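You operate a simulated robot arm through the tools that you are given. There is no shell and no other tool. Be economical: measure what you need, move in short steps, check, and stop when the job is done.

Carry out the task below with a simulated two-armed robot. There is one attempt and no reset: what you move stays moved.

JOB
On the cab bench top, fold the rag in half.

The check looks at the end state, three seconds after you hand in, the way a careful person would. Anything else that was tipped, shoved, dropped, spilled or broken makes it a failure. Flat cloth is picked up by pressing the open fingertips on it (5 to 10 N) and closing them slowly along it; thin cloth reads only 2 to 8 mm in the jaws.

ROBOT AND FRAMES
Two 7-joint arms with two-finger parallel grippers on one trunk, on a base that drives. Base frame: it is fixed to the floor where the robot stands at the start and does not move with it; the origin is under the middle of the robot, x ahead of it, y to its left, z up; the surface under the hand at the start is at about z = 860. Lengths are in mm, angles in degrees, forces in N, time in s.
The left shoulder is at the start at [70, 177, 1145], the right one opposite. With the tool pointing down near the work surface each hand reaches from about 300 to 740 mm from the robot's upright axis, wherever it stands, measured 20 degrees to its own side. Places, roughly: cab bench top [600, -500, 900]. Payload 3.43 kg a hand.
The tool frame of a hand sits at the grasp point between the pads (the TCP): z along the fingers, y along the line on which they close. The tips reach 30 mm beyond it. Largest opening 94 mm; finger width 28, thickness 10; the body of the gripper, 50 by 96 mm, starts 55 mm behind the TCP.
Orientation is that of the tool frame in the base frame, as [roll, pitch, yaw] about the fixed x, y, z axes, in that order (R = Rz(yaw) Ry(pitch) Rx(roll)). With the fingers straight down and closing along the base's y, the tool's x points along the base's -x, its y along +y and its z along -z.

CONTROLS
- The arms move only by the tool move_arm. It takes "left_motion", "right_motion" or both (then of equal length, played together; a hand with none holds still); each is a list of rows, each an object of numbers (a shift or turn left out is 0, a gripper value left out holds the last): "tx", "ty", "tz": the shift along the base's x, y, z in cm; "ax", "ay", "az": the turn, a rotation vector about the base's x, y, z in degrees. In form: [{"tx": .., "ty": .., "tz": .., "ax": .., "ay": .., "az": ..}, ...]. A call has 1 to 8 rows; each row shifts and turns the commanded pose from where the row before left it. "left_claw" and "right_claw" are, for a hand that has rows, the closure, from 0 (fully open) to 1 (shut), set as the call begins (left out, the last holds). A row lasts 0.2 s, in which the tool goes at most 50 mm and 8.6 degrees; a call with a longer step from one row to the next is refused whole, and so is a gripper value outside its range. A pose out of reach is approached as far as the arm can. The call stops where the force on the tool passes 40 N (or 10 N more than at its start, if that is more) or the arm is blocked; 0.2 s more then pass. The fingers move at their own pace (about 153 mm/s each) and stop on an object; they squeeze with about 37 N. The grip force told is the motor's: it shows also when the fingers shut on nothing. Time passes only in rows, and 0.2 s behind the last, so rows that do not move let the fingers close. The reply holds the time, the measured pose of the TCP, the force on the tool along the base axes, the opening and the grip force, in the units named above and with some noise, with the torque about the TCP (base axes, N m) and any sound that the robot's microphone picked up.
- Cameras (640 x 400 px; columns grow to the right, rows downward): "scene" is now at [124.9, 10.8, 1437.2]; the picture's right is [0.15, -0.99, -0.00], its down [-0.80, -0.12, -0.59] and it looks along [0.58, 0.09, -0.81] (base axes); focal length 289 px, centre (320, 200). "left" rides on the left gripper at [76, -14, -102] in its tool frame; the picture's right is [0.18, 0.98, 0.00], its down [-0.75, 0.14, -0.64] and it looks along [-0.63, 0.12, 0.77] (tool axes); focal length 243 px, centre (320, 200). "right" rides on the right gripper at [76, 14, -102] in its tool frame; the picture's right is [-0.18, 0.98, 0.00], its down [-0.75, -0.14, -0.64] and it looks along [-0.63, -0.12, 0.77] (tool axes); focal length 243 px, centre (320, 200). There is no depth. A picture from a camera that has moved, and an enlarged one, comes with that camera's place and axes in the base frame and with its lens.
- grab_frame(camera): a new picture of that camera. No time passes.
- lift_body(by): slides the trunk up (or, below 0, down) by that many mm; the arms and the scene camera ride with it, the base frame stays. It gives what a move gives, with no picture.
- drive_base(legs): drives the robot by 1 to 6 legs, each [ahead, turn to the left] in mm and degrees, along the robot's own axes; the way and the turn of a leg run together, so that a leg with both is an arc; at most 1500 mm and 180 degrees a leg. The arms and the cameras ride along, it lands a little off, and it stops where it bumps. It gives what a move gives.
- head_to(pan, tilt): turns the head with the scene camera to pan (to the left, within 86 degrees either way) and tilt (down, from -29 to 69), counted from straight ahead of the robot. It gives what a move gives.
- zoom(camera, box): a new picture of the part [left, top, right, bottom] of that camera's present view, enlarged. No time passes.
- finish_job(): hands the job in; it is judged then, once.

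Go step by step. Nothing tells you exact positions but the pictures and the camera data: compare them with the known pose of the tool, close in by small moves and look again before you grip or let go. The budget is 120 turns and 88 pictures, counting those below and the enlarged ones. Unless the task says otherwise, let go and move clear before handing in, and close with one line.

The tools are called after "Emit:" as a command line: name --argument value ..., lists and objects as JSON in quotes. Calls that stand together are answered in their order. move_arm: Moves the arms, as the interface text tells. Its arguments: {"type":"object","properties":{"left_motion":{"type":"array","items":{"type":"object","properties":{"tx":{"type":"number"},"ty":{"type":"number"},"tz":{"type":"number"},"ax":{"type":"number"},"ay":{"type":"number"},"az":{"type":"number"}}}},"left_claw":{"type":"number"},"right_motion":{"type":"array","items":{"type":"object","properties":{"tx":{"type":"number"},"ty":{"type":"number"},"tz":{"type":"number"},"ax":{"type":"number"},"ay":{"type":"number"},"az":{"type":"number"}}}},"right_claw":{"type":"number"}},"required":[]} The other tools are called the same way: lift_body (by) slides the trunk up or down; drive_base (legs) drives the base; head_to (pan, tilt) turns the head that bears the scene camera; grab_frame (camera) takes a picture; zoom (camera, box) takes an enlarged picture of a part of a camera's view; finish_job () hands the job in.

At the start:

```text
t: 0.0
left_tool_pos: [524.5, 176.3, 1034.6]
left_orientation: [-179.9, 0.0, -180.0]
left_force: [0.3, 0.3, 0.3]
left_torque: [-0.04, 0.0, 0.04]
left_grip_width: 94.3
left_grip_force: 0.0
right_tool_pos: [513.4, -290.6, 1005.2]
right_orientation: [-180.0, 0.1, 180.0]
right_force: [-0.6, 0.0, 0.5]
right_torque: [0.02, 0.0, 0.01]
right_grip_width: 94.0
right_grip_force: 0.1
trunk travel left (down, up): [-725.0, 115.0]
robot x, y, heading: [-2.3, 2.2, -0.0]
head pan, tilt: [8.6, 53.9]
```

scene: 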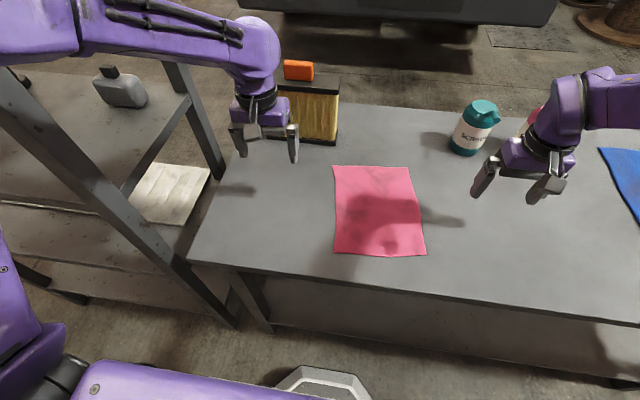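
right: 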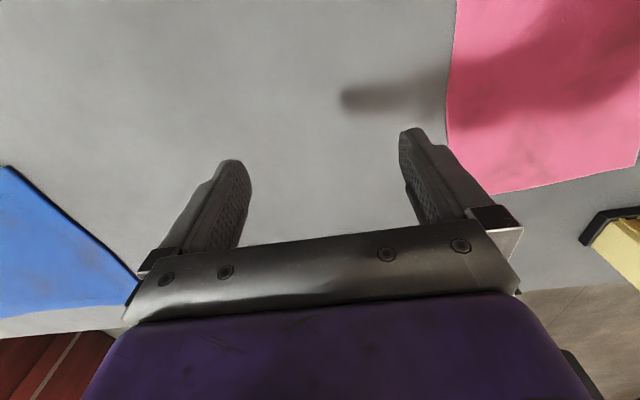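
left: 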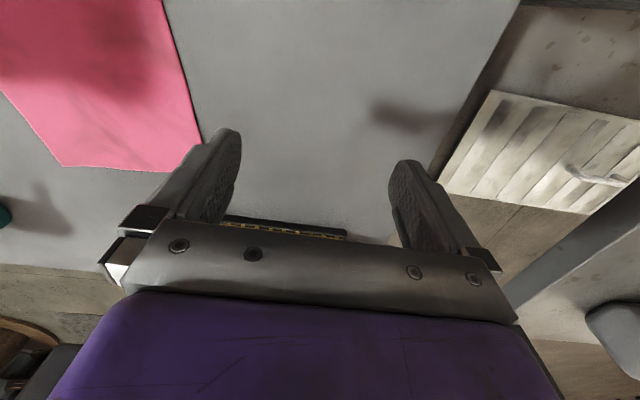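

I see a pink cloth in front of me and a blue one at the right edge. I'll look right to see which of them is the rag.

Emit:
head_to --pan -35 --tilt 48

Emit:
grab_frame --camera "scene"

```text
t: 1.1
left_tool_pos: [525.1, 177.0, 1033.0]
left_orientation: [180.0, 0.0, 179.9]
left_force: [-0.9, -0.2, 0.9]
left_torque: [-0.02, 0.02, 0.0]
left_grip_width: 94.1
left_grip_force: 0.1
right_tool_pos: [513.5, -290.6, 1003.8]
right_orientation: [180.0, 0.0, 180.0]
right_force: [0.4, -0.7, 0.5]
right_torque: [-0.01, 0.0, -0.04]
right_grip_width: 93.9
right_grip_force: 0.2
trunk travel left (down, up): [-725.0, 115.0]
robot x, y, heading: [-3.0, -1.2, 0.1]
head pan, tilt: [-35.0, 48.0]
```

```text
84 pictures are left
camera scene: at [117.1, -45.3, 1445.0], right [-0.57, -0.82, 0.0], down [-0.61, 0.43, -0.67], along [0.55, -0.38, -0.74], focal length 289 px, centre (320, 200)
```

scene: 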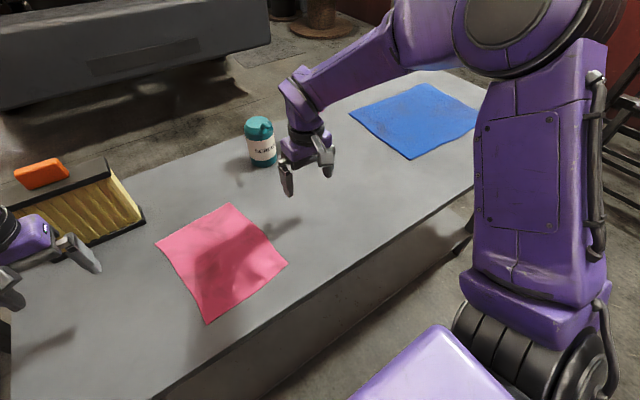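

Both cloths may be on the same bench, so I'll zoom in on each one to tell them apart.

Emit:
zoom --camera "scene" --box '[320, 60, 500, 172]'

Emit:
zoom --camera "scene" --box '[130, 190, 310, 330]'

Emit:
head_to --pan -60 --tilt 30

Emit:
grab_frame --camera "scene"

```text
3.56 times, centred on (410, 116) of scene
camera zoom: at [117.1, -45.3, 1445.0], right [-0.57, -0.82, 0.0], down [-0.61, 0.43, -0.67], along [0.55, -0.38, -0.74], focal length 1028 px, centre (0, 499)
```

zoom: 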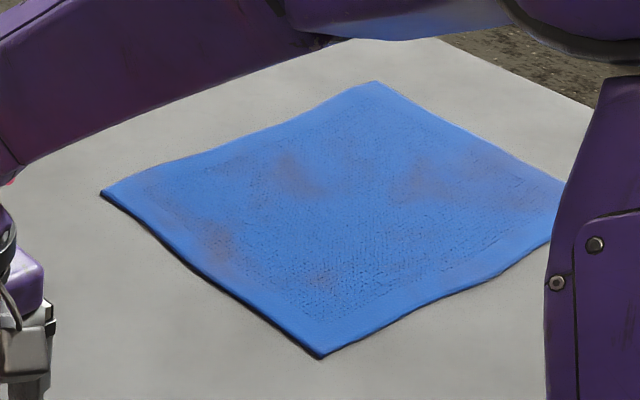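

```text
2.86 times, centred on (220, 260) of scene
camera zoom: at [117.1, -45.3, 1445.0], right [-0.57, -0.82, 0.0], down [-0.61, 0.43, -0.67], along [0.55, -0.38, -0.74], focal length 826 px, centre (606, 29)
```

zoom: 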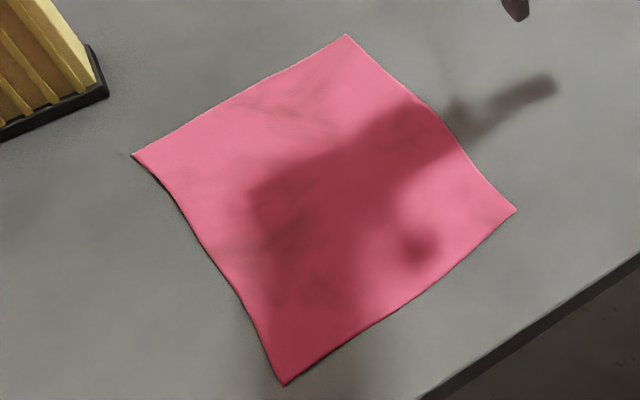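

```text
t: 2.0
left_tool_pos: [523.8, 178.8, 1034.4]
left_orientation: [180.0, -0.1, -180.0]
left_force: [-0.3, 0.5, 0.2]
left_torque: [0.0, 0.01, 0.05]
left_grip_width: 93.7
left_grip_force: 0.0
right_tool_pos: [512.9, -291.7, 1004.9]
right_orientation: [-179.9, 0.0, 179.9]
right_force: [-0.1, -0.2, -0.2]
right_torque: [0.03, 0.0, 0.03]
right_grip_width: 94.2
right_grip_force: 0.1
trunk travel left (down, up): [-725.0, 115.0]
robot x, y, heading: [2.7, -0.1, -0.0]
head pan, tilt: [-60.0, 30.0]
```

```text
81 pictures are left
camera scene: at [97.8, -78.4, 1471.8], right [-0.87, -0.5, 0.0], down [-0.25, 0.43, -0.87], along [0.43, -0.75, -0.5], focal length 289 px, centre (320, 200)
```

scene: 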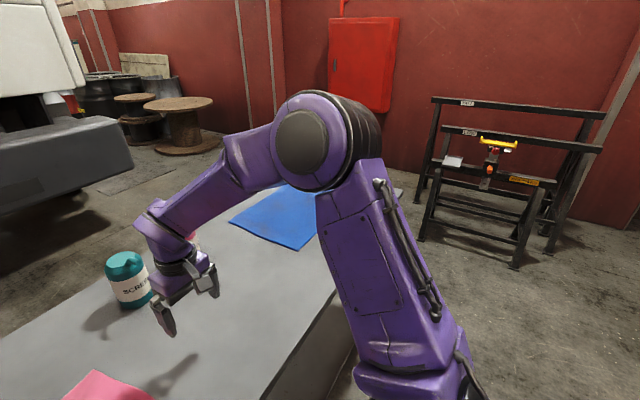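

The pink cloth is about 250 x 200 mm and thin. The blue one is about 420 x 320 mm, textured and stained. I'll bring the right hand camera over the blue cloth for a closer look before choosing.

Emit:
move_arm --right_motion '[{"tz": 2}, {"tx": -1, "ty": -4, "tz": 1}, {"tx": -1, "ty": -4, "tz": 1}, {"tx": -1, "ty": -4.5, "tz": 1}, {"tx": -1, "ty": -4.5}, {"tx": -1, "ty": -4.5}, {"tx": -1, "ty": -4}, {"ty": 0}]'

Emit:
grab_frame --camera "right"

Emit:
head_to --pan -25 --tilt 45

Emit:
grab_frame --camera "scene"

```text
t: 3.8
left_tool_pos: [525.6, 176.6, 1034.1]
left_orientation: [179.9, 0.0, 180.0]
left_force: [-1.1, -0.9, 0.3]
left_torque: [-0.03, -0.01, -0.02]
left_grip_width: 93.9
left_grip_force: 0.1
right_tool_pos: [452.5, -545.9, 1055.1]
right_orientation: [-179.9, -0.1, -179.9]
right_force: [-0.3, 0.4, 1.2]
right_torque: [-0.01, 0.02, 0.03]
right_grip_width: 93.9
right_grip_force: 0.1
trunk travel left (down, up): [-725.0, 115.0]
robot x, y, heading: [-1.3, 2.5, -0.1]
head pan, tilt: [-60.0, 30.0]
```

```text
80 pictures are left
camera right: at [377.9, -531.5, 1156.7], right [0.18, 0.98, 0.0], down [0.75, -0.14, 0.64], along [0.63, -0.12, -0.77], focal length 243 px, centre (320, 200)
```

right: 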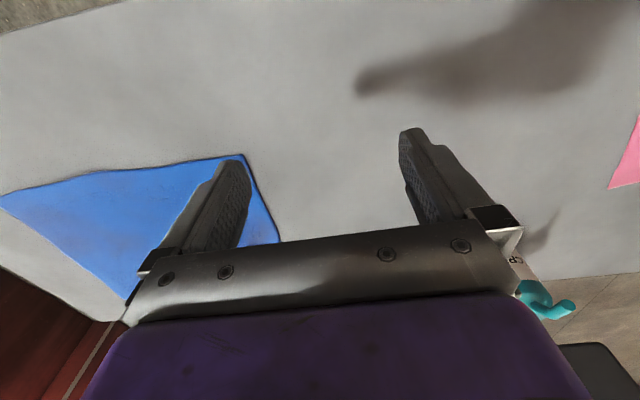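

```text
t: 4.8
left_tool_pos: [524.5, 177.1, 1033.1]
left_orientation: [-180.0, -0.1, 179.8]
left_force: [0.1, 0.5, 1.0]
left_torque: [-0.01, 0.03, -0.01]
left_grip_width: 93.9
left_grip_force: 0.0
right_tool_pos: [452.6, -547.0, 1054.1]
right_orientation: [180.0, 0.0, 180.0]
right_force: [0.0, 0.2, 0.0]
right_torque: [0.03, -0.01, -0.03]
right_grip_width: 94.0
right_grip_force: 0.1
trunk travel left (down, up): [-725.0, 115.0]
robot x, y, heading: [1.1, 4.6, 0.1]
head pan, tilt: [-25.0, 45.0]
```

```text
79 pictures are left
camera scene: at [126.2, -34.9, 1449.3], right [-0.42, -0.91, 0.0], down [-0.64, 0.3, -0.71], along [0.64, -0.3, -0.71], focal length 289 px, centre (320, 200)
```

scene: 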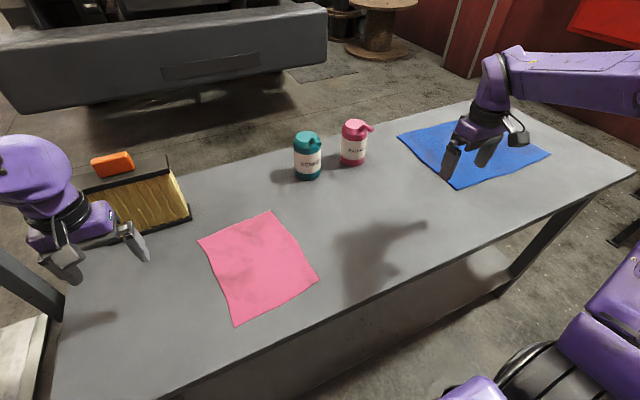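

I'm taking the small thin pink cloth as the rag, since the blue one is a bigger textured towel or mat. The rag's near edge runs from about (401,24) to (424,-172) and its far edge from about (655,57) to (680,-141). I'll fold the near edge onto the far edge with both hands, so first I bring the hands over the near corners, closing along the rag's length.

Emit:
move_arm --left_motion '[{"tx": -1, "ty": -1.4, "az": -8.3}, {"tx": -1, "ty": -1.4, "az": -8.3}, {"tx": -1, "ty": -1.4, "az": -8.3}, {"tx": -1, "ty": -1.4, "az": -8.3}, {"tx": -1, "ty": -1.4, "az": -8.3}, {"tx": -1, "ty": -1.4, "az": -8.3}, {"tx": -1, "ty": -1.4, "az": -8.3}, {"tx": -1, "ty": -1.4, "az": -8.3}]' --right_motion '[{"ty": 4, "az": 8.4}, {"ty": 4, "az": 8.4}, {"ty": 4, "az": 8.4}, {"ty": 4, "az": 8.4}, {"ty": 4, "az": 8.4}, {"ty": 4, "az": 8.4}, {"ty": 4, "az": 8.4}, {"ty": 4, "az": 8.4}]'

Emit:
head_to --pan -8 --tilt 55

Emit:
grab_frame --camera "scene"

```text
t: 6.6
left_tool_pos: [444.2, 64.9, 1033.9]
left_orientation: [-180.0, 0.2, 113.3]
left_force: [-0.5, 0.7, -0.3]
left_torque: [0.04, 0.02, -0.02]
left_grip_width: 93.9
left_grip_force: 0.1
right_tool_pos: [452.4, -226.3, 1055.5]
right_orientation: [-179.9, 0.0, -112.9]
right_force: [0.6, 0.4, 0.3]
right_torque: [-0.04, 0.0, 0.01]
right_grip_width: 94.1
right_grip_force: 0.1
trunk travel left (down, up): [-725.0, 115.0]
robot x, y, heading: [0.0, 2.9, -0.1]
head pan, tilt: [-25.0, 45.0]
```

```text
t: 7.4
left_tool_pos: [443.8, 64.7, 1034.3]
left_orientation: [179.9, 0.0, 113.6]
left_force: [-1.2, 0.1, -0.2]
left_torque: [0.02, 0.05, -0.01]
left_grip_width: 94.2
left_grip_force: 0.0
right_tool_pos: [452.4, -227.2, 1055.1]
right_orientation: [180.0, 0.1, -112.9]
right_force: [-0.4, -0.6, -0.6]
right_torque: [0.01, 0.02, 0.01]
right_grip_width: 94.0
right_grip_force: 0.1
trunk travel left (down, up): [-725.0, 115.0]
robot x, y, heading: [3.1, 3.6, 0.2]
head pan, tilt: [-8.0, 55.0]
```

```text
78 pictures are left
camera scene: at [123.8, -10.6, 1435.9], right [-0.14, -0.99, 0.0], down [-0.81, 0.11, -0.57], along [0.57, -0.08, -0.82], focal length 289 px, centre (320, 200)
```

scene: 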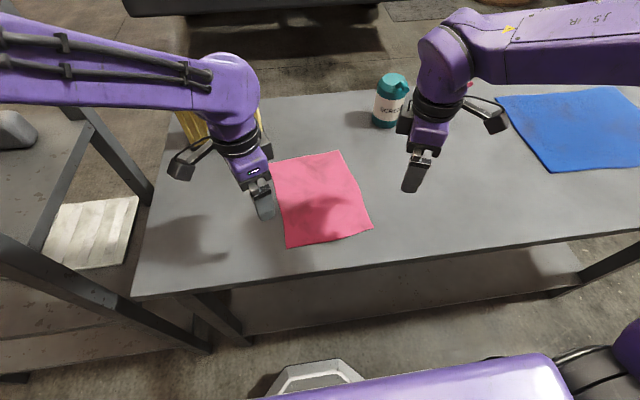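

Both hands are turning cleanly. Next I'll finish the turn, narrow the openings to about 25 mm and come down to roughly 75 mm above the rag.

Emit:
move_arm --left_motion '[{"tx": -0.4, "ty": -1.2, "tz": -1.4, "az": -4}, {"tx": -0.4, "ty": -1.2, "tz": -1.4, "az": -4}, {"tx": -0.4, "ty": -1.2, "tz": -1.4, "az": -4}, {"tx": -0.3, "ty": -1.1, "tz": -1.4, "az": -4.9}, {"tx": -0.3, "ty": -1.0, "tz": -1.3}]' --right_motion '[{"tx": -0.2, "ty": 1.6, "tz": -1.8, "az": 6}, {"tx": -0.2, "ty": 1.6, "tz": -1.8, "az": 6}, {"tx": -0.2, "ty": 1.5, "tz": -1.8, "az": 6}, {"tx": -0.1, "ty": 1.5, "tz": -1.8, "az": 6}, {"ty": 1.5, "tz": -1.8, "az": 5.4}]' --left_claw 0.73 --right_claw 0.73

Emit:
grab_frame --camera "scene"

Emit:
grab_frame --camera "left"

Emit:
grab_frame --camera "right"

```text
t: 8.6
left_tool_pos: [427.1, 7.1, 964.6]
left_orientation: [179.9, 0.1, 96.7]
left_force: [-0.2, -0.2, 0.3]
left_torque: [0.03, 0.0, 0.0]
left_grip_width: 25.3
left_grip_force: 0.1
right_tool_pos: [448.1, -149.7, 965.1]
right_orientation: [-180.0, 0.1, -83.4]
right_force: [0.3, -0.2, 0.4]
right_torque: [0.02, 0.03, -0.01]
right_grip_width: 25.4
right_grip_force: 0.0
trunk travel left (down, up): [-725.0, 115.0]
robot x, y, heading: [2.0, 2.2, 0.2]
head pan, tilt: [-8.0, 55.0]
```

```text
77 pictures are left
camera scene: at [124.8, -10.5, 1435.8], right [-0.14, -0.99, 0.0], down [-0.81, 0.11, -0.57], along [0.57, -0.08, -0.82], focal length 289 px, centre (320, 200)
```

scene: 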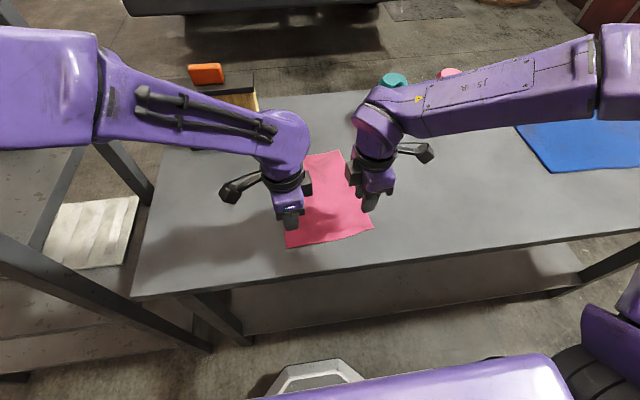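

```text
76 pictures are left
camera left: at [404.8, 80.9, 1068.0], right [0.95, 0.3, 0.0], down [0.23, -0.73, 0.64], along [0.19, -0.61, -0.77], focal length 243 px, centre (320, 200)
```

left: 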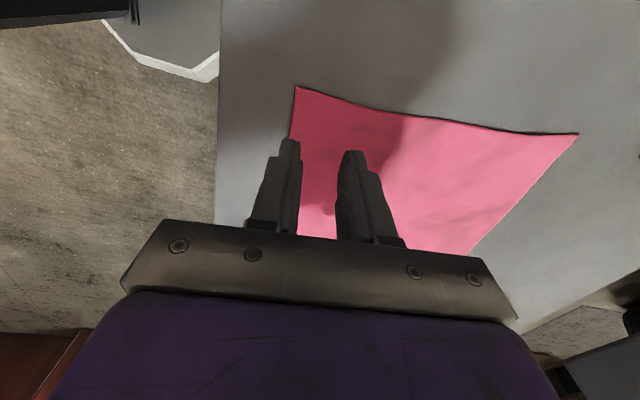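

```text
75 pictures are left
camera right: at [443.1, -225.8, 1066.8], right [-1.0, 0.07, 0.0], down [0.05, 0.76, 0.64], along [0.04, 0.64, -0.77], focal length 243 px, centre (320, 200)
```

right: 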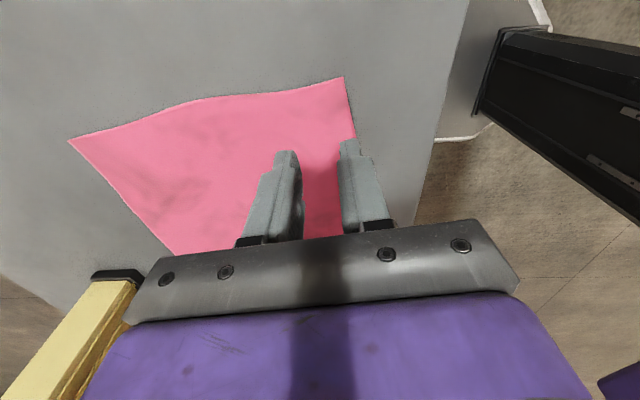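

The hand cameras confirm the corners at (403,22) and (427,-175), so both hands are placed correctly. Now I'll lower them until the tips are nearly touching.

Emit:
move_arm --left_motion '[{"tz": -2}, {"tz": -2}, {"tz": -1.5}, {"tz": -0.7}, {}]' --right_motion '[{"tz": -2}, {"tz": -2}, {"tz": -1.5}, {"tz": -0.7}, {}]'

Emit:
grab_frame --camera "left"

Emit:
grab_frame --camera "right"

```text
t: 9.8
left_tool_pos: [425.5, 7.5, 903.1]
left_orientation: [180.0, 0.0, 96.7]
left_force: [0.2, -0.3, 0.2]
left_torque: [0.01, 0.0, 0.03]
left_grip_width: 25.5
left_grip_force: 0.1
right_tool_pos: [446.1, -148.0, 902.3]
right_orientation: [-179.9, 0.0, -83.5]
right_force: [1.2, -0.1, -0.6]
right_torque: [0.02, -0.01, 0.03]
right_grip_width: 25.3
right_grip_force: 0.0
trunk travel left (down, up): [-725.0, 115.0]
robot x, y, heading: [1.0, 1.9, 0.1]
head pan, tilt: [-8.0, 55.0]
```

```text
74 pictures are left
camera left: at [403.7, 81.3, 1005.7], right [0.95, 0.3, 0.0], down [0.23, -0.73, 0.64], along [0.19, -0.61, -0.77], focal length 243 px, centre (320, 200)
```

left: 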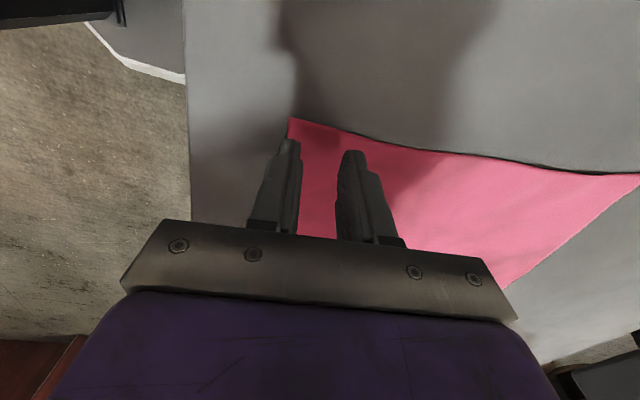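

```text
73 pictures are left
camera right: at [441.9, -225.8, 1005.1], right [-1.0, 0.07, 0.0], down [0.05, 0.76, 0.64], along [0.05, 0.64, -0.77], focal length 243 px, centre (320, 200)
```

right: 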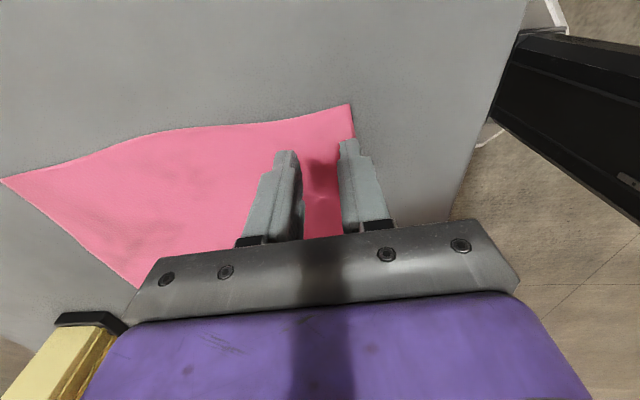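

The outer fingers sit very close to the near edge, so I'll shift both hands a few mm inward and then creep down to contact.

Emit:
move_arm --left_motion '[{"tx": 0.6, "tz": -0.3}, {"tz": -0.3}, {"tz": -0.2}, {}]' --right_motion '[{"tx": 0.4, "tz": -0.3}, {"tz": -0.3}, {"tz": -0.2}, {}]'

Emit:
move_arm --left_motion '[{"tz": -0.2}, {}]' --right_motion '[{"tz": -0.2}, {}]'

```text
t: 10.8
left_tool_pos: [431.7, 7.5, 894.0]
left_orientation: [180.0, 0.0, 96.7]
left_force: [-0.2, 0.0, 0.2]
left_torque: [-0.01, 0.0, 0.01]
left_grip_width: 25.5
left_grip_force: 0.0
right_tool_pos: [450.5, -149.4, 893.8]
right_orientation: [-179.9, 0.0, -83.6]
right_force: [0.3, -0.3, -0.2]
right_torque: [0.02, 0.02, 0.03]
right_grip_width: 25.3
right_grip_force: 0.0
trunk travel left (down, up): [-725.0, 115.0]
robot x, y, heading: [2.0, 0.5, -0.1]
head pan, tilt: [-8.0, 55.0]
```

```text
t: 11.4
left_tool_pos: [432.3, 6.4, 893.3]
left_orientation: [-180.0, 0.1, 96.8]
left_force: [-0.5, -0.8, -0.1]
left_torque: [0.02, 0.02, 0.02]
left_grip_width: 25.4
left_grip_force: 0.1
right_tool_pos: [449.3, -149.6, 892.9]
right_orientation: [180.0, 0.1, -83.4]
right_force: [0.7, -0.3, 0.2]
right_torque: [0.02, -0.01, -0.01]
right_grip_width: 25.6
right_grip_force: 0.1
trunk travel left (down, up): [-725.0, 115.0]
robot x, y, heading: [2.6, -1.4, -0.1]
head pan, tilt: [-8.0, 55.0]
```

No contact yet, so I'll keep going down.

Emit:
move_arm --left_motion '[{"tz": -0.1}, {"tz": -0.1}, {}]' --right_motion '[{"tz": -0.1}, {"tz": -0.1}, {}]'

Emit:
move_arm --left_motion '[{"tz": -0.1}, {}]' --right_motion '[{"tz": -0.1}, {}]'

```text
t: 12.2
left_tool_pos: [431.9, 6.5, 891.6]
left_orientation: [179.9, 0.1, 96.7]
left_force: [1.8, -0.5, 6.7]
left_torque: [0.02, 0.04, 0.0]
left_grip_width: 25.2
left_grip_force: 0.0
right_tool_pos: [450.5, -148.9, 892.2]
right_orientation: [-179.9, 0.0, -83.5]
right_force: [-0.2, -0.1, 2.7]
right_torque: [-0.02, 0.0, 0.03]
right_grip_width: 25.4
right_grip_force: 0.0
trunk travel left (down, up): [-725.0, 115.0]
robot x, y, heading: [-0.1, 1.6, 0.1]
head pan, tilt: [-8.0, 55.0]
```

```text
t: 12.8
left_tool_pos: [431.2, 7.6, 891.7]
left_orientation: [179.8, 0.1, 96.6]
left_force: [3.5, -0.9, 19.4]
left_torque: [-0.01, 0.09, 0.02]
left_grip_width: 24.2
left_grip_force: 0.1
right_tool_pos: [449.1, -148.6, 892.6]
right_orientation: [-179.9, 0.0, -83.4]
right_force: [2.5, 0.5, 9.9]
right_torque: [-0.04, 0.06, 0.01]
right_grip_width: 25.1
right_grip_force: 0.0
trunk travel left (down, up): [-725.0, 115.0]
robot x, y, heading: [2.4, -3.4, 0.3]
head pan, tilt: [-8.0, 55.0]
```

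Both hands are in contact. I'll ease the left up 1 mm and then close slowly.

Emit:
move_arm --left_motion '[{"tz": 0.1}, {}]' --right_motion '[{}, {}]' --left_claw 0.78 --right_claw 0.78

Emit:
move_arm --left_motion '[{}, {}]' --right_motion '[{}, {}]' --left_claw 0.84 --right_claw 0.84

Emit:
grab_frame --camera "left"

Emit:
grab_frame --camera "right"

```text
t: 13.4
left_tool_pos: [429.7, 7.6, 891.7]
left_orientation: [180.0, -0.1, 96.7]
left_force: [0.4, -0.8, 7.8]
left_torque: [-0.02, 0.02, 0.02]
left_grip_width: 19.7
left_grip_force: 0.0
right_tool_pos: [447.9, -149.4, 891.4]
right_orientation: [-179.7, 0.0, -83.5]
right_force: [-1.5, -0.9, 16.1]
right_torque: [-0.01, 0.21, 0.01]
right_grip_width: 20.2
right_grip_force: 0.1
trunk travel left (down, up): [-725.0, 115.0]
robot x, y, heading: [1.5, -1.9, 0.2]
head pan, tilt: [-8.0, 55.0]
```

```text
t: 14.0
left_tool_pos: [430.4, 8.9, 892.2]
left_orientation: [179.9, 0.2, 96.6]
left_force: [0.1, -0.4, 4.7]
left_torque: [-0.01, 0.03, 0.02]
left_grip_width: 15.1
left_grip_force: 0.0
right_tool_pos: [448.1, -148.6, 891.7]
right_orientation: [-179.7, 0.0, -83.3]
right_force: [0.7, -0.3, 18.4]
right_torque: [-0.05, 0.09, -0.02]
right_grip_width: 14.2
right_grip_force: 0.1
trunk travel left (down, up): [-725.0, 115.0]
robot x, y, heading: [-0.5, -0.5, 0.0]
head pan, tilt: [-8.0, 55.0]
```

```text
72 pictures are left
camera left: at [407.9, 81.7, 995.0], right [0.95, 0.3, 0.0], down [0.23, -0.73, 0.64], along [0.19, -0.61, -0.77], focal length 243 px, centre (320, 200)
```

left: 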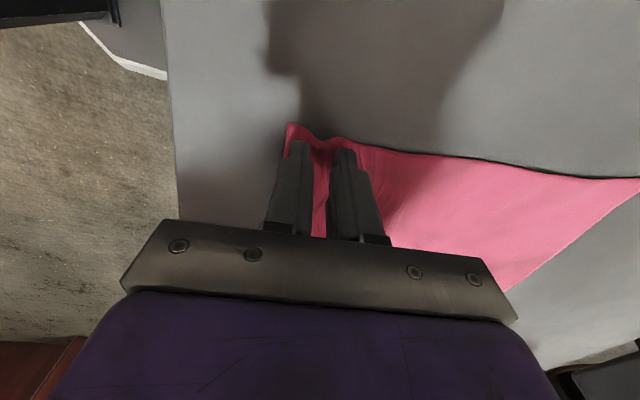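

```text
71 pictures are left
camera right: at [444.2, -225.3, 993.6], right [-1.0, 0.07, 0.0], down [0.05, 0.76, 0.64], along [0.05, 0.64, -0.77], focal length 243 px, centre (320, 200)
```

right: 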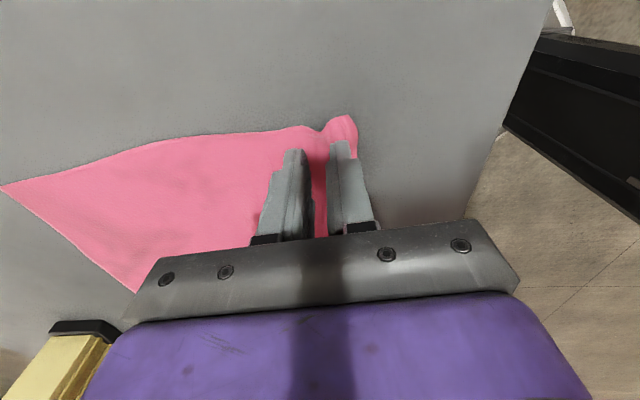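

The cloth is bunching into a ridge between the fingers as intended. I'll balance the pressing forces and keep closing.

Emit:
move_arm --left_motion '[{"tz": -0.02}, {}]' --right_motion '[{"tz": 0.08}, {}]' --left_claw 0.91 --right_claw 0.91

Emit:
move_arm --left_motion '[{}, {}, {}]' --right_motion '[{}, {}, {}]' --left_claw 1 --right_claw 1

Emit:
grab_frame --camera "left"

Emit:
grab_frame --camera "right"

```text
t: 14.6
left_tool_pos: [430.7, 8.2, 891.9]
left_orientation: [179.9, 0.1, 96.7]
left_force: [-1.1, 0.0, 5.0]
left_torque: [-0.02, 0.04, -0.02]
left_grip_width: 8.4
left_grip_force: 0.1
right_tool_pos: [447.9, -147.6, 891.0]
right_orientation: [-179.9, 0.0, -83.4]
right_force: [-0.6, 1.9, 13.2]
right_torque: [-0.05, 0.08, 0.02]
right_grip_width: 10.7
right_grip_force: 2.3
trunk travel left (down, up): [-725.0, 115.0]
robot x, y, heading: [0.3, 1.3, 0.1]
head pan, tilt: [-8.0, 55.0]
```

```text
t: 15.4
left_tool_pos: [430.8, 8.1, 891.9]
left_orientation: [180.0, 0.2, 96.8]
left_force: [0.0, -1.8, 5.3]
left_torque: [-0.04, 0.02, -0.02]
left_grip_width: 0.0
left_grip_force: 33.3
right_tool_pos: [448.4, -148.0, 892.0]
right_orientation: [-180.0, 0.0, -83.4]
right_force: [-0.1, 1.9, 11.5]
right_torque: [0.02, 0.03, -0.01]
right_grip_width: 1.8
right_grip_force: 36.4
trunk travel left (down, up): [-725.0, 115.0]
robot x, y, heading: [0.8, 2.2, -0.1]
head pan, tilt: [-8.0, 55.0]
```

```text
70 pictures are left
camera left: at [408.3, 81.5, 995.0], right [0.95, 0.3, 0.0], down [0.23, -0.73, 0.64], along [0.19, -0.61, -0.77], focal length 243 px, centre (320, 200)
```

left: 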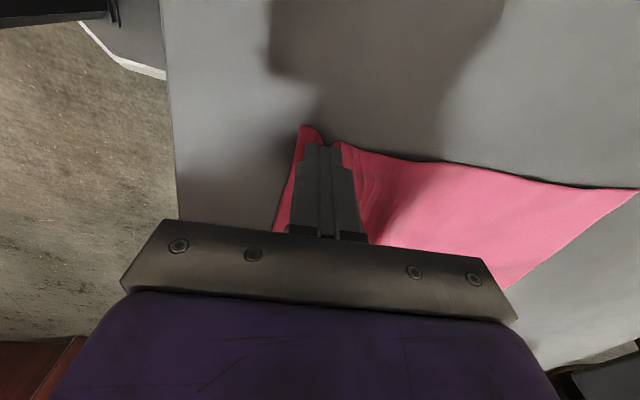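

```text
69 pictures are left
camera right: at [444.3, -225.4, 993.7], right [-1.0, 0.07, 0.0], down [0.05, 0.76, 0.64], along [0.05, 0.64, -0.77], focal length 243 px, centre (320, 200)
```

right: 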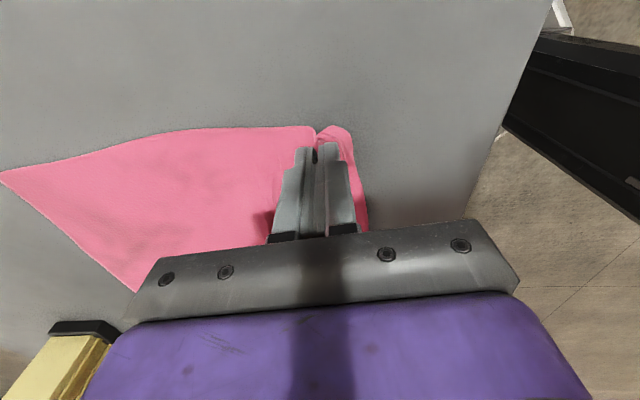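

The right hand probably holds cloth at 1.8 mm, but the left shut on nothing. I'll reopen the left, press harder and close in finer steps.

Emit:
move_arm --left_motion '[{"tz": 0.5}, {"tz": 0.3}, {}, {}]' --left_claw 0.7

Emit:
grab_frame --camera "left"

```text
t: 16.4
left_tool_pos: [431.4, 7.5, 899.1]
left_orientation: [179.9, 0.1, 96.7]
left_force: [-0.1, -1.1, -1.5]
left_torque: [0.04, -0.02, 0.0]
left_grip_width: 28.2
left_grip_force: 0.0
right_tool_pos: [448.0, -148.4, 892.0]
right_orientation: [-179.9, 0.0, -83.5]
right_force: [-1.4, 0.4, 13.1]
right_torque: [-0.07, 0.05, 0.02]
right_grip_width: 1.6
right_grip_force: 36.7
trunk travel left (down, up): [-725.0, 115.0]
robot x, y, heading: [-0.1, -0.6, 0.1]
head pan, tilt: [-8.0, 55.0]
```

```text
68 pictures are left
camera left: at [408.5, 81.7, 1002.8], right [0.95, 0.3, 0.0], down [0.23, -0.73, 0.64], along [0.19, -0.61, -0.77], focal length 243 px, centre (320, 200)
```

left: 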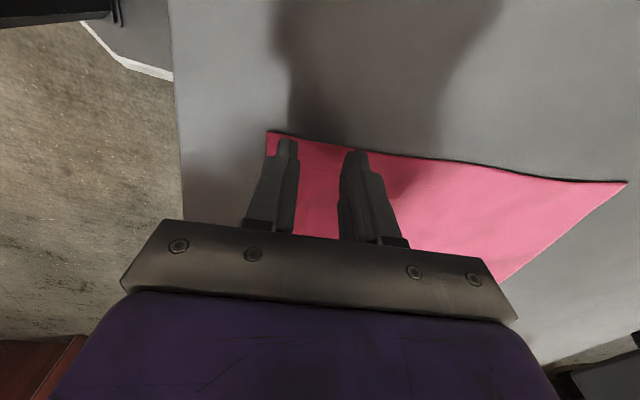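

The rag is flat again under the left hand. I'll shift 5 mm inward and press down again.

Emit:
move_arm --left_motion '[{"ty": -0.5, "tz": -0.3}, {"tz": -0.3}, {"tz": -0.17}, {}]'

```text
t: 17.4
left_tool_pos: [431.0, 3.4, 892.0]
left_orientation: [180.0, 0.2, 96.7]
left_force: [-1.2, 1.0, 3.7]
left_torque: [0.02, 0.03, 0.02]
left_grip_width: 28.0
left_grip_force: 0.1
right_tool_pos: [449.0, -149.7, 891.2]
right_orientation: [-179.9, 0.1, -83.5]
right_force: [-0.6, 0.1, 10.5]
right_torque: [-0.01, 0.01, -0.02]
right_grip_width: 1.7
right_grip_force: 36.4
trunk travel left (down, up): [-725.0, 115.0]
robot x, y, heading: [-1.8, 1.9, 0.3]
head pan, tilt: [-8.0, 55.0]
```

Emit:
move_arm --left_motion '[{"tz": -0.07}, {}]' --left_claw 0.75

Emit:
move_arm --left_motion '[{}, {}]' --left_claw 0.8

Emit:
move_arm --left_motion '[{}, {}]' --left_claw 0.85

```text
t: 18.0
left_tool_pos: [431.4, 2.8, 891.2]
left_orientation: [179.7, 0.1, 96.7]
left_force: [0.8, 1.5, 14.4]
left_torque: [-0.02, 0.11, -0.05]
left_grip_width: 23.1
left_grip_force: 0.0
right_tool_pos: [447.8, -147.6, 891.1]
right_orientation: [-179.9, 0.0, -83.3]
right_force: [1.7, -0.4, 5.3]
right_torque: [-0.03, 0.0, 0.04]
right_grip_width: 1.9
right_grip_force: 36.5
trunk travel left (down, up): [-725.0, 115.0]
robot x, y, heading: [-2.5, 1.4, -0.0]
head pan, tilt: [-8.0, 55.0]
```

```text
t: 18.6
left_tool_pos: [431.5, 4.7, 892.0]
left_orientation: [179.8, 0.1, 96.7]
left_force: [1.4, -0.4, 19.6]
left_torque: [0.03, 0.1, 0.02]
left_grip_width: 17.5
left_grip_force: 0.1
right_tool_pos: [448.5, -150.6, 891.8]
right_orientation: [-179.9, 0.0, -83.5]
right_force: [0.2, 1.4, 4.5]
right_torque: [-0.02, -0.03, 0.06]
right_grip_width: 1.9
right_grip_force: 36.5
trunk travel left (down, up): [-725.0, 115.0]
robot x, y, heading: [-1.6, 1.5, 0.1]
head pan, tilt: [-8.0, 55.0]
```

```text
t: 19.2
left_tool_pos: [431.0, 2.5, 892.4]
left_orientation: [179.8, 0.1, 96.6]
left_force: [1.1, 0.2, 22.9]
left_torque: [0.0, 0.06, 0.03]
left_grip_width: 12.4
left_grip_force: 0.0
right_tool_pos: [448.2, -148.9, 891.9]
right_orientation: [-179.9, 0.0, -83.5]
right_force: [0.8, 0.3, 3.5]
right_torque: [0.03, 0.0, 0.07]
right_grip_width: 2.0
right_grip_force: 36.8
trunk travel left (down, up): [-725.0, 115.0]
robot x, y, heading: [2.1, -3.4, 0.2]
head pan, tilt: [-8.0, 55.0]
```

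The force is rising as the ridge builds, so I'll relieve it slightly and finish closing.

Emit:
move_arm --left_motion '[{"tz": 0.08}, {}]' --left_claw 0.9

Emit:
move_arm --left_motion '[{}, {}]' --left_claw 0.94

Emit:
move_arm --left_motion '[{}, {}, {}]' --left_claw 1

Emit:
grab_frame --camera "left"

```text
t: 19.8
left_tool_pos: [430.6, 3.1, 891.4]
left_orientation: [179.9, 0.0, 96.7]
left_force: [0.0, -1.2, 14.8]
left_torque: [-0.05, 0.06, 0.04]
left_grip_width: 8.2
left_grip_force: 0.0
right_tool_pos: [447.7, -148.6, 891.2]
right_orientation: [-179.9, 0.0, -83.5]
right_force: [-0.7, 1.0, 5.2]
right_torque: [-0.04, 0.07, -0.01]
right_grip_width: 1.7
right_grip_force: 35.9
trunk travel left (down, up): [-725.0, 115.0]
robot x, y, heading: [-3.4, -1.2, 0.1]
head pan, tilt: [-8.0, 55.0]
```

```text
t: 20.4
left_tool_pos: [430.0, 2.6, 890.9]
left_orientation: [179.9, 0.0, 96.7]
left_force: [-0.1, -1.3, 11.7]
left_torque: [-0.01, 0.03, 0.02]
left_grip_width: 5.4
left_grip_force: 0.0
right_tool_pos: [447.9, -147.7, 892.2]
right_orientation: [-179.9, 0.0, -83.6]
right_force: [-2.3, 0.7, 6.8]
right_torque: [0.02, 0.05, -0.01]
right_grip_width: 1.7
right_grip_force: 36.4
trunk travel left (down, up): [-725.0, 115.0]
robot x, y, heading: [-0.5, -1.0, -0.1]
head pan, tilt: [-8.0, 55.0]
```

```text
t: 21.2
left_tool_pos: [430.1, 1.2, 891.7]
left_orientation: [-180.0, 0.1, 96.7]
left_force: [0.4, 0.0, 8.4]
left_torque: [0.0, 0.0, 0.0]
left_grip_width: 1.4
left_grip_force: 36.8
right_tool_pos: [449.6, -149.7, 891.3]
right_orientation: [-179.9, 0.1, -83.5]
right_force: [-1.8, 1.0, 7.8]
right_torque: [0.0, 0.08, 0.03]
right_grip_width: 1.8
right_grip_force: 36.2
trunk travel left (down, up): [-725.0, 115.0]
robot x, y, heading: [0.7, -1.7, -0.1]
head pan, tilt: [-8.0, 55.0]
```

```text
67 pictures are left
camera left: at [408.3, 76.0, 995.0], right [0.95, 0.3, 0.0], down [0.23, -0.73, 0.64], along [0.19, -0.61, -0.77], focal length 243 px, centre (320, 200)
```

left: 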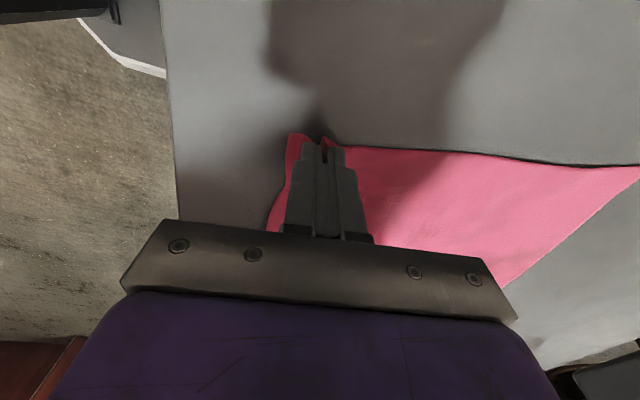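

The left now reads 1.4 mm with full grip force. I'll lift both hands by 3 cm and look.

Emit:
move_arm --left_motion '[{"tz": 0.5}, {"tz": 1}, {"tz": 1.5}, {}]' --right_motion '[{"tz": 0.5}, {"tz": 1}, {"tz": 1.5}, {}]'

Emit:
grab_frame --camera "left"

Emit:
grab_frame --camera "right"

```text
t: 22.2
left_tool_pos: [431.0, 3.2, 921.2]
left_orientation: [179.9, 0.0, 96.7]
left_force: [0.3, -0.7, -0.3]
left_torque: [-0.01, 0.04, 0.04]
left_grip_width: 1.3
left_grip_force: 36.3
right_tool_pos: [449.3, -148.5, 919.5]
right_orientation: [-180.0, -0.1, -83.4]
right_force: [0.7, -0.3, 0.3]
right_torque: [-0.01, 0.0, 0.05]
right_grip_width: 1.4
right_grip_force: 36.3
trunk travel left (down, up): [-725.0, 115.0]
robot x, y, heading: [0.5, -1.1, -0.0]
head pan, tilt: [-8.0, 55.0]
```

```text
66 pictures are left
camera left: at [409.8, 75.8, 1024.2], right [0.95, 0.3, 0.0], down [0.23, -0.73, 0.64], along [0.19, -0.61, -0.77], focal length 243 px, centre (320, 200)
```

left: 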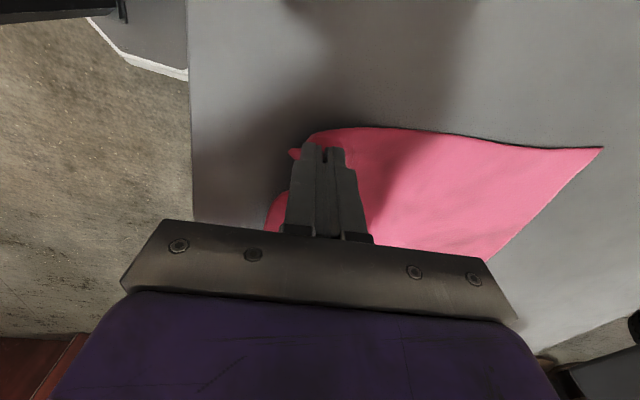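

```text
65 pictures are left
camera right: at [445.9, -226.3, 1022.5], right [-1.0, 0.07, 0.0], down [0.05, 0.76, 0.64], along [0.05, 0.64, -0.77], focal length 243 px, centre (320, 200)
```

right: 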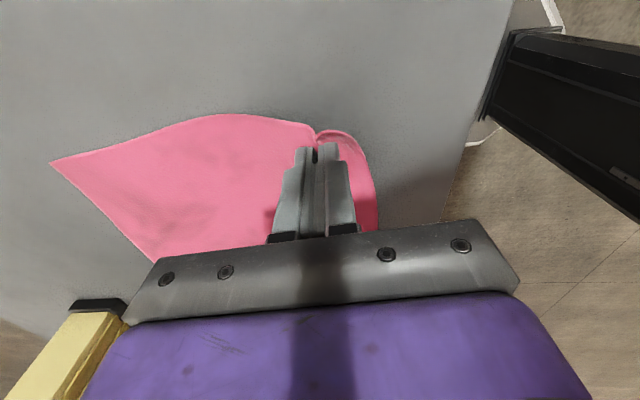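

Both corners are held, but 15–20 mm of edge hangs outside each grip and would fold back on itself when laid over. I'll set the rag down and regrip with the outer fingers just off the edge, so the edge itself is pinched.

Emit:
move_arm --left_motion '[{"tz": -1.2}, {"tz": -1.0}, {"tz": -0.5}, {}]' --right_motion '[{"tz": -1.2}, {"tz": -1.0}, {"tz": -0.5}, {}]'

Emit:
move_arm --left_motion '[{}, {"tz": 0.3}, {"tz": 1.2}, {"tz": 2.5}, {"tz": 2.5}, {}]' --right_motion '[{}, {"tz": 0.3}, {"tz": 1.2}, {"tz": 2.5}, {"tz": 2.5}, {}]' --left_claw 0.73 --right_claw 0.73

Emit:
grab_frame --camera "left"

Emit:
grab_frame --camera "right"

```text
t: 23.2
left_tool_pos: [432.2, 3.6, 895.3]
left_orientation: [-180.0, 0.1, 96.7]
left_force: [0.0, -0.8, 0.1]
left_torque: [0.0, 0.01, 0.0]
left_grip_width: 1.3
left_grip_force: 35.9
right_tool_pos: [449.2, -149.8, 894.2]
right_orientation: [180.0, 0.0, -83.5]
right_force: [-0.7, 0.5, 0.0]
right_torque: [-0.01, -0.01, -0.01]
right_grip_width: 1.8
right_grip_force: 36.7
trunk travel left (down, up): [-725.0, 115.0]
robot x, y, heading: [1.7, -1.6, 0.3]
head pan, tilt: [-8.0, 55.0]
```

```text
t: 24.6
left_tool_pos: [432.4, 3.6, 958.8]
left_orientation: [-179.9, 0.0, 96.7]
left_force: [0.5, 1.8, 0.4]
left_torque: [-0.02, 0.0, -0.02]
left_grip_width: 25.4
left_grip_force: 0.0
right_tool_pos: [451.5, -149.1, 957.9]
right_orientation: [-180.0, 0.1, -83.5]
right_force: [0.4, 0.8, 0.7]
right_torque: [-0.02, -0.02, -0.01]
right_grip_width: 25.2
right_grip_force: 0.0
trunk travel left (down, up): [-725.0, 115.0]
robot x, y, heading: [0.1, 1.9, 0.1]
head pan, tilt: [-8.0, 55.0]
```

```text
64 pictures are left
camera left: at [410.3, 76.0, 1061.6], right [0.95, 0.3, 0.0], down [0.23, -0.73, 0.64], along [0.19, -0.61, -0.77], focal length 243 px, centre (320, 200)
```

left: 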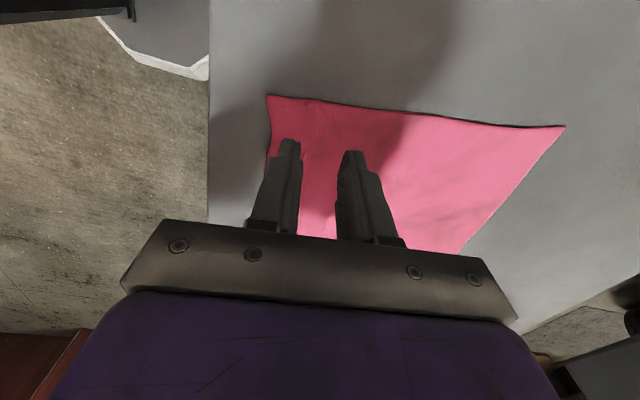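

```text
63 pictures are left
camera right: at [446.0, -226.5, 1061.2], right [-1.0, 0.07, 0.0], down [0.05, 0.76, 0.64], along [0.04, 0.64, -0.77], focal length 243 px, centre (320, 200)
```

right: 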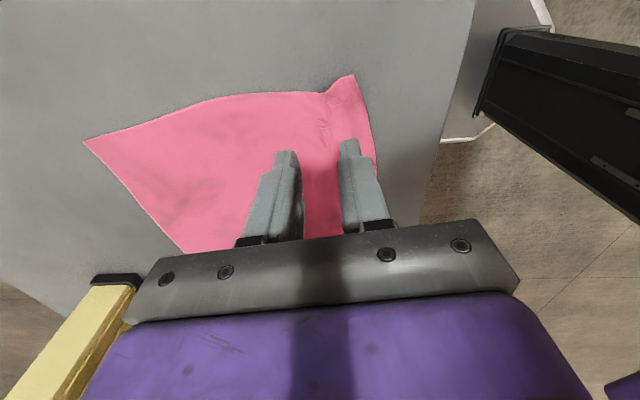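

The rag sprang back flat with its near corners now at about (389,7) and (425,-180), turned roughly 10°. I'll move so each outer finger is just outside the near edge.

Emit:
move_arm --left_motion '[{"tx": -1.4, "ty": -0.7, "az": 3}, {"tx": -1.35, "ty": -0.75}, {"tz": -2.5}, {"tz": -2.5}, {}]' --right_motion '[{"tx": -0.9, "ty": -0.5, "az": 3}, {"tx": -0.8, "ty": -0.4}, {"tz": -2.5}, {"tz": -2.5}, {}]' --left_claw 0.68 --right_claw 0.68

Emit:
grab_frame --camera "left"

Emit:
grab_frame --camera "right"

Emit:
zoom --camera "scene" --box '[220, 130, 440, 268]'

```text
t: 25.8
left_tool_pos: [405.1, -12.9, 908.6]
left_orientation: [180.0, 0.0, 99.6]
left_force: [-0.8, 0.1, 0.5]
left_torque: [0.0, 0.02, 0.0]
left_grip_width: 30.2
left_grip_force: 0.0
right_tool_pos: [432.5, -157.9, 908.9]
right_orientation: [179.9, 0.1, -80.5]
right_force: [0.0, 0.7, 0.2]
right_torque: [0.01, -0.05, 0.0]
right_grip_width: 30.0
right_grip_force: 0.0
trunk travel left (down, up): [-725.0, 115.0]
robot x, y, heading: [1.4, -1.6, -0.1]
head pan, tilt: [-8.0, 55.0]
```

```text
62 pictures are left
camera left: at [378.8, 60.4, 1012.4], right [0.94, 0.35, 0.0], down [0.27, -0.72, 0.64], along [0.22, -0.6, -0.77], focal length 243 px, centre (320, 200)
```

left: 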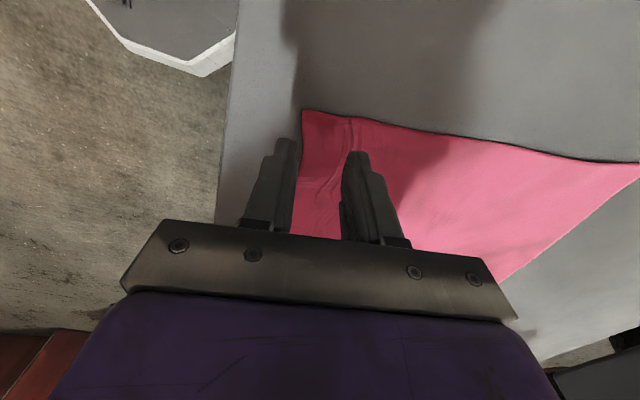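

```text
61 pictures are left
camera right: at [432.4, -234.9, 1011.8], right [-1.0, 0.02, 0.0], down [0.01, 0.77, 0.64], along [0.01, 0.64, -0.77], focal length 243 px, centre (320, 200)
```

right: 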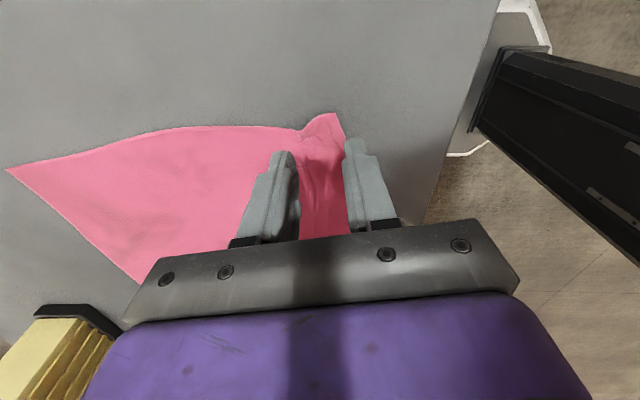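

```text
2.90 times, centred on (330, 199) of scene
camera zoom: at [122.9, -9.9, 1435.9], right [-0.14, -0.99, 0.0], down [-0.81, 0.11, -0.57], along [0.57, -0.08, -0.82], focal length 838 px, centre (291, 203)
```

zoom: 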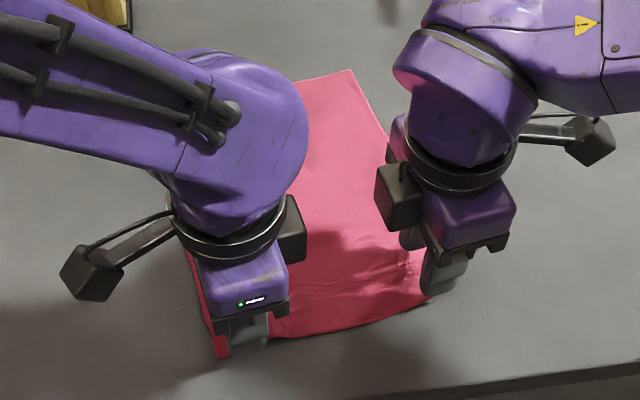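

The outer fingers sit right at or just outside the edge, so now I press down.

Emit:
move_arm --left_motion '[{"tz": -0.6}, {"tz": -0.6}, {"tz": -0.3}, {"tz": -0.15}, {}]' --right_motion '[{"tz": -0.6}, {"tz": -0.6}, {"tz": -0.3}, {"tz": -0.15}, {}]'

Emit:
move_arm --left_motion '[{"tz": -0.06}, {}]' --right_motion '[{"tz": -0.06}, {}]'

```text
t: 27.0
left_tool_pos: [405.3, -11.9, 892.6]
left_orientation: [-180.0, 0.0, 99.7]
left_force: [-0.4, -0.4, 0.6]
left_torque: [0.01, -0.01, -0.01]
left_grip_width: 30.3
left_grip_force: 0.0
right_tool_pos: [432.8, -157.9, 893.0]
right_orientation: [179.9, 0.1, -80.5]
right_force: [-0.3, -0.4, 0.4]
right_torque: [-0.01, 0.02, 0.0]
right_grip_width: 30.0
right_grip_force: 0.1
trunk travel left (down, up): [-725.0, 115.0]
robot x, y, heading: [-3.5, -1.2, -0.1]
head pan, tilt: [-8.0, 55.0]
```

```text
t: 27.6
left_tool_pos: [405.1, -12.2, 891.5]
left_orientation: [-180.0, 0.0, 99.7]
left_force: [0.0, 0.7, -0.2]
left_torque: [0.02, 0.0, 0.03]
left_grip_width: 30.0
left_grip_force: 0.0
right_tool_pos: [433.2, -158.0, 892.5]
right_orientation: [180.0, 0.0, -80.5]
right_force: [0.4, -0.4, 1.5]
right_torque: [-0.01, 0.01, 0.03]
right_grip_width: 30.2
right_grip_force: 0.0
trunk travel left (down, up): [-725.0, 115.0]
robot x, y, heading: [5.6, 1.5, 0.1]
head pan, tilt: [-8.0, 55.0]
```

Emit:
move_arm --left_motion '[{"tz": -0.1}, {}]' --right_motion '[{"tz": -0.05}, {}]'

Emit:
move_arm --left_motion '[{"tz": -0.05}, {}]' --right_motion '[{"tz": -0.04}, {}]'

Emit:
grab_frame --camera "left"

Emit:
grab_frame --camera "right"

```text
t: 28.2
left_tool_pos: [403.7, -12.3, 890.9]
left_orientation: [179.9, 0.2, 99.7]
left_force: [0.6, -0.1, 6.4]
left_torque: [0.13, -0.17, -0.01]
left_grip_width: 30.3
left_grip_force: 0.0
right_tool_pos: [432.2, -158.2, 892.1]
right_orientation: [-179.9, -0.1, -80.5]
right_force: [-0.5, -0.3, 3.3]
right_torque: [-0.01, -0.01, -0.02]
right_grip_width: 30.1
right_grip_force: 0.0
trunk travel left (down, up): [-725.0, 115.0]
robot x, y, heading: [-0.0, 1.6, 0.0]
head pan, tilt: [-8.0, 55.0]
```

```text
t: 28.8
left_tool_pos: [404.1, -12.2, 890.8]
left_orientation: [179.8, 0.0, 99.7]
left_force: [2.2, 0.2, 13.3]
left_torque: [0.2, -0.32, -0.04]
left_grip_width: 31.1
left_grip_force: 0.8
right_tool_pos: [431.6, -158.6, 890.1]
right_orientation: [-179.8, 0.0, -80.6]
right_force: [1.8, -0.5, 4.7]
right_torque: [-0.03, 0.0, -0.01]
right_grip_width: 30.2
right_grip_force: 0.1
trunk travel left (down, up): [-725.0, 115.0]
robot x, y, heading: [-6.1, -1.5, -0.3]
head pan, tilt: [-8.0, 55.0]
```

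```text
59 pictures are left
camera left: at [377.7, 60.2, 994.6], right [0.94, 0.35, 0.0], down [0.26, -0.72, 0.64], along [0.22, -0.6, -0.77], focal length 243 px, centre (320, 200)
```

left: 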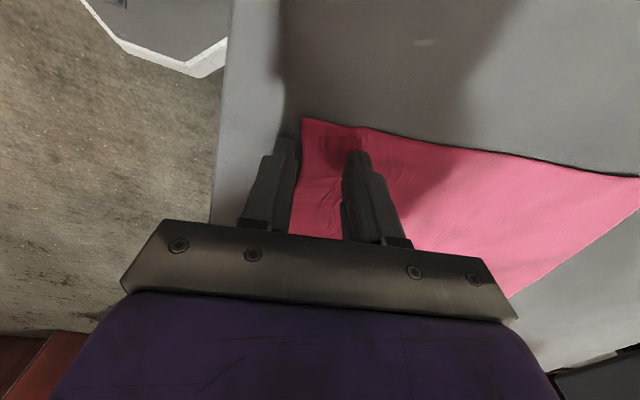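

```text
58 pictures are left
camera right: at [431.8, -235.1, 993.7], right [-1.0, 0.02, 0.0], down [0.01, 0.77, 0.64], along [0.01, 0.64, -0.77], focal length 243 px, centre (320, 200)
```

right: 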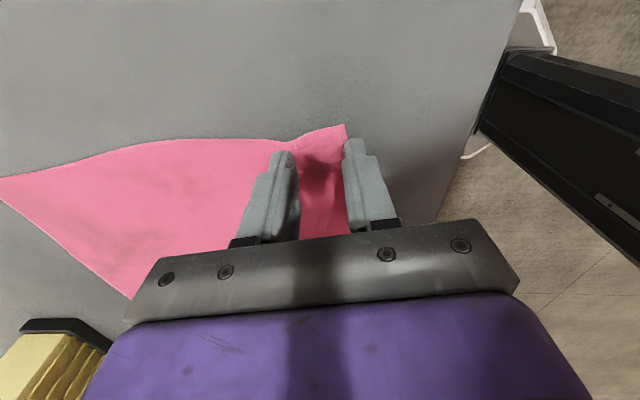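

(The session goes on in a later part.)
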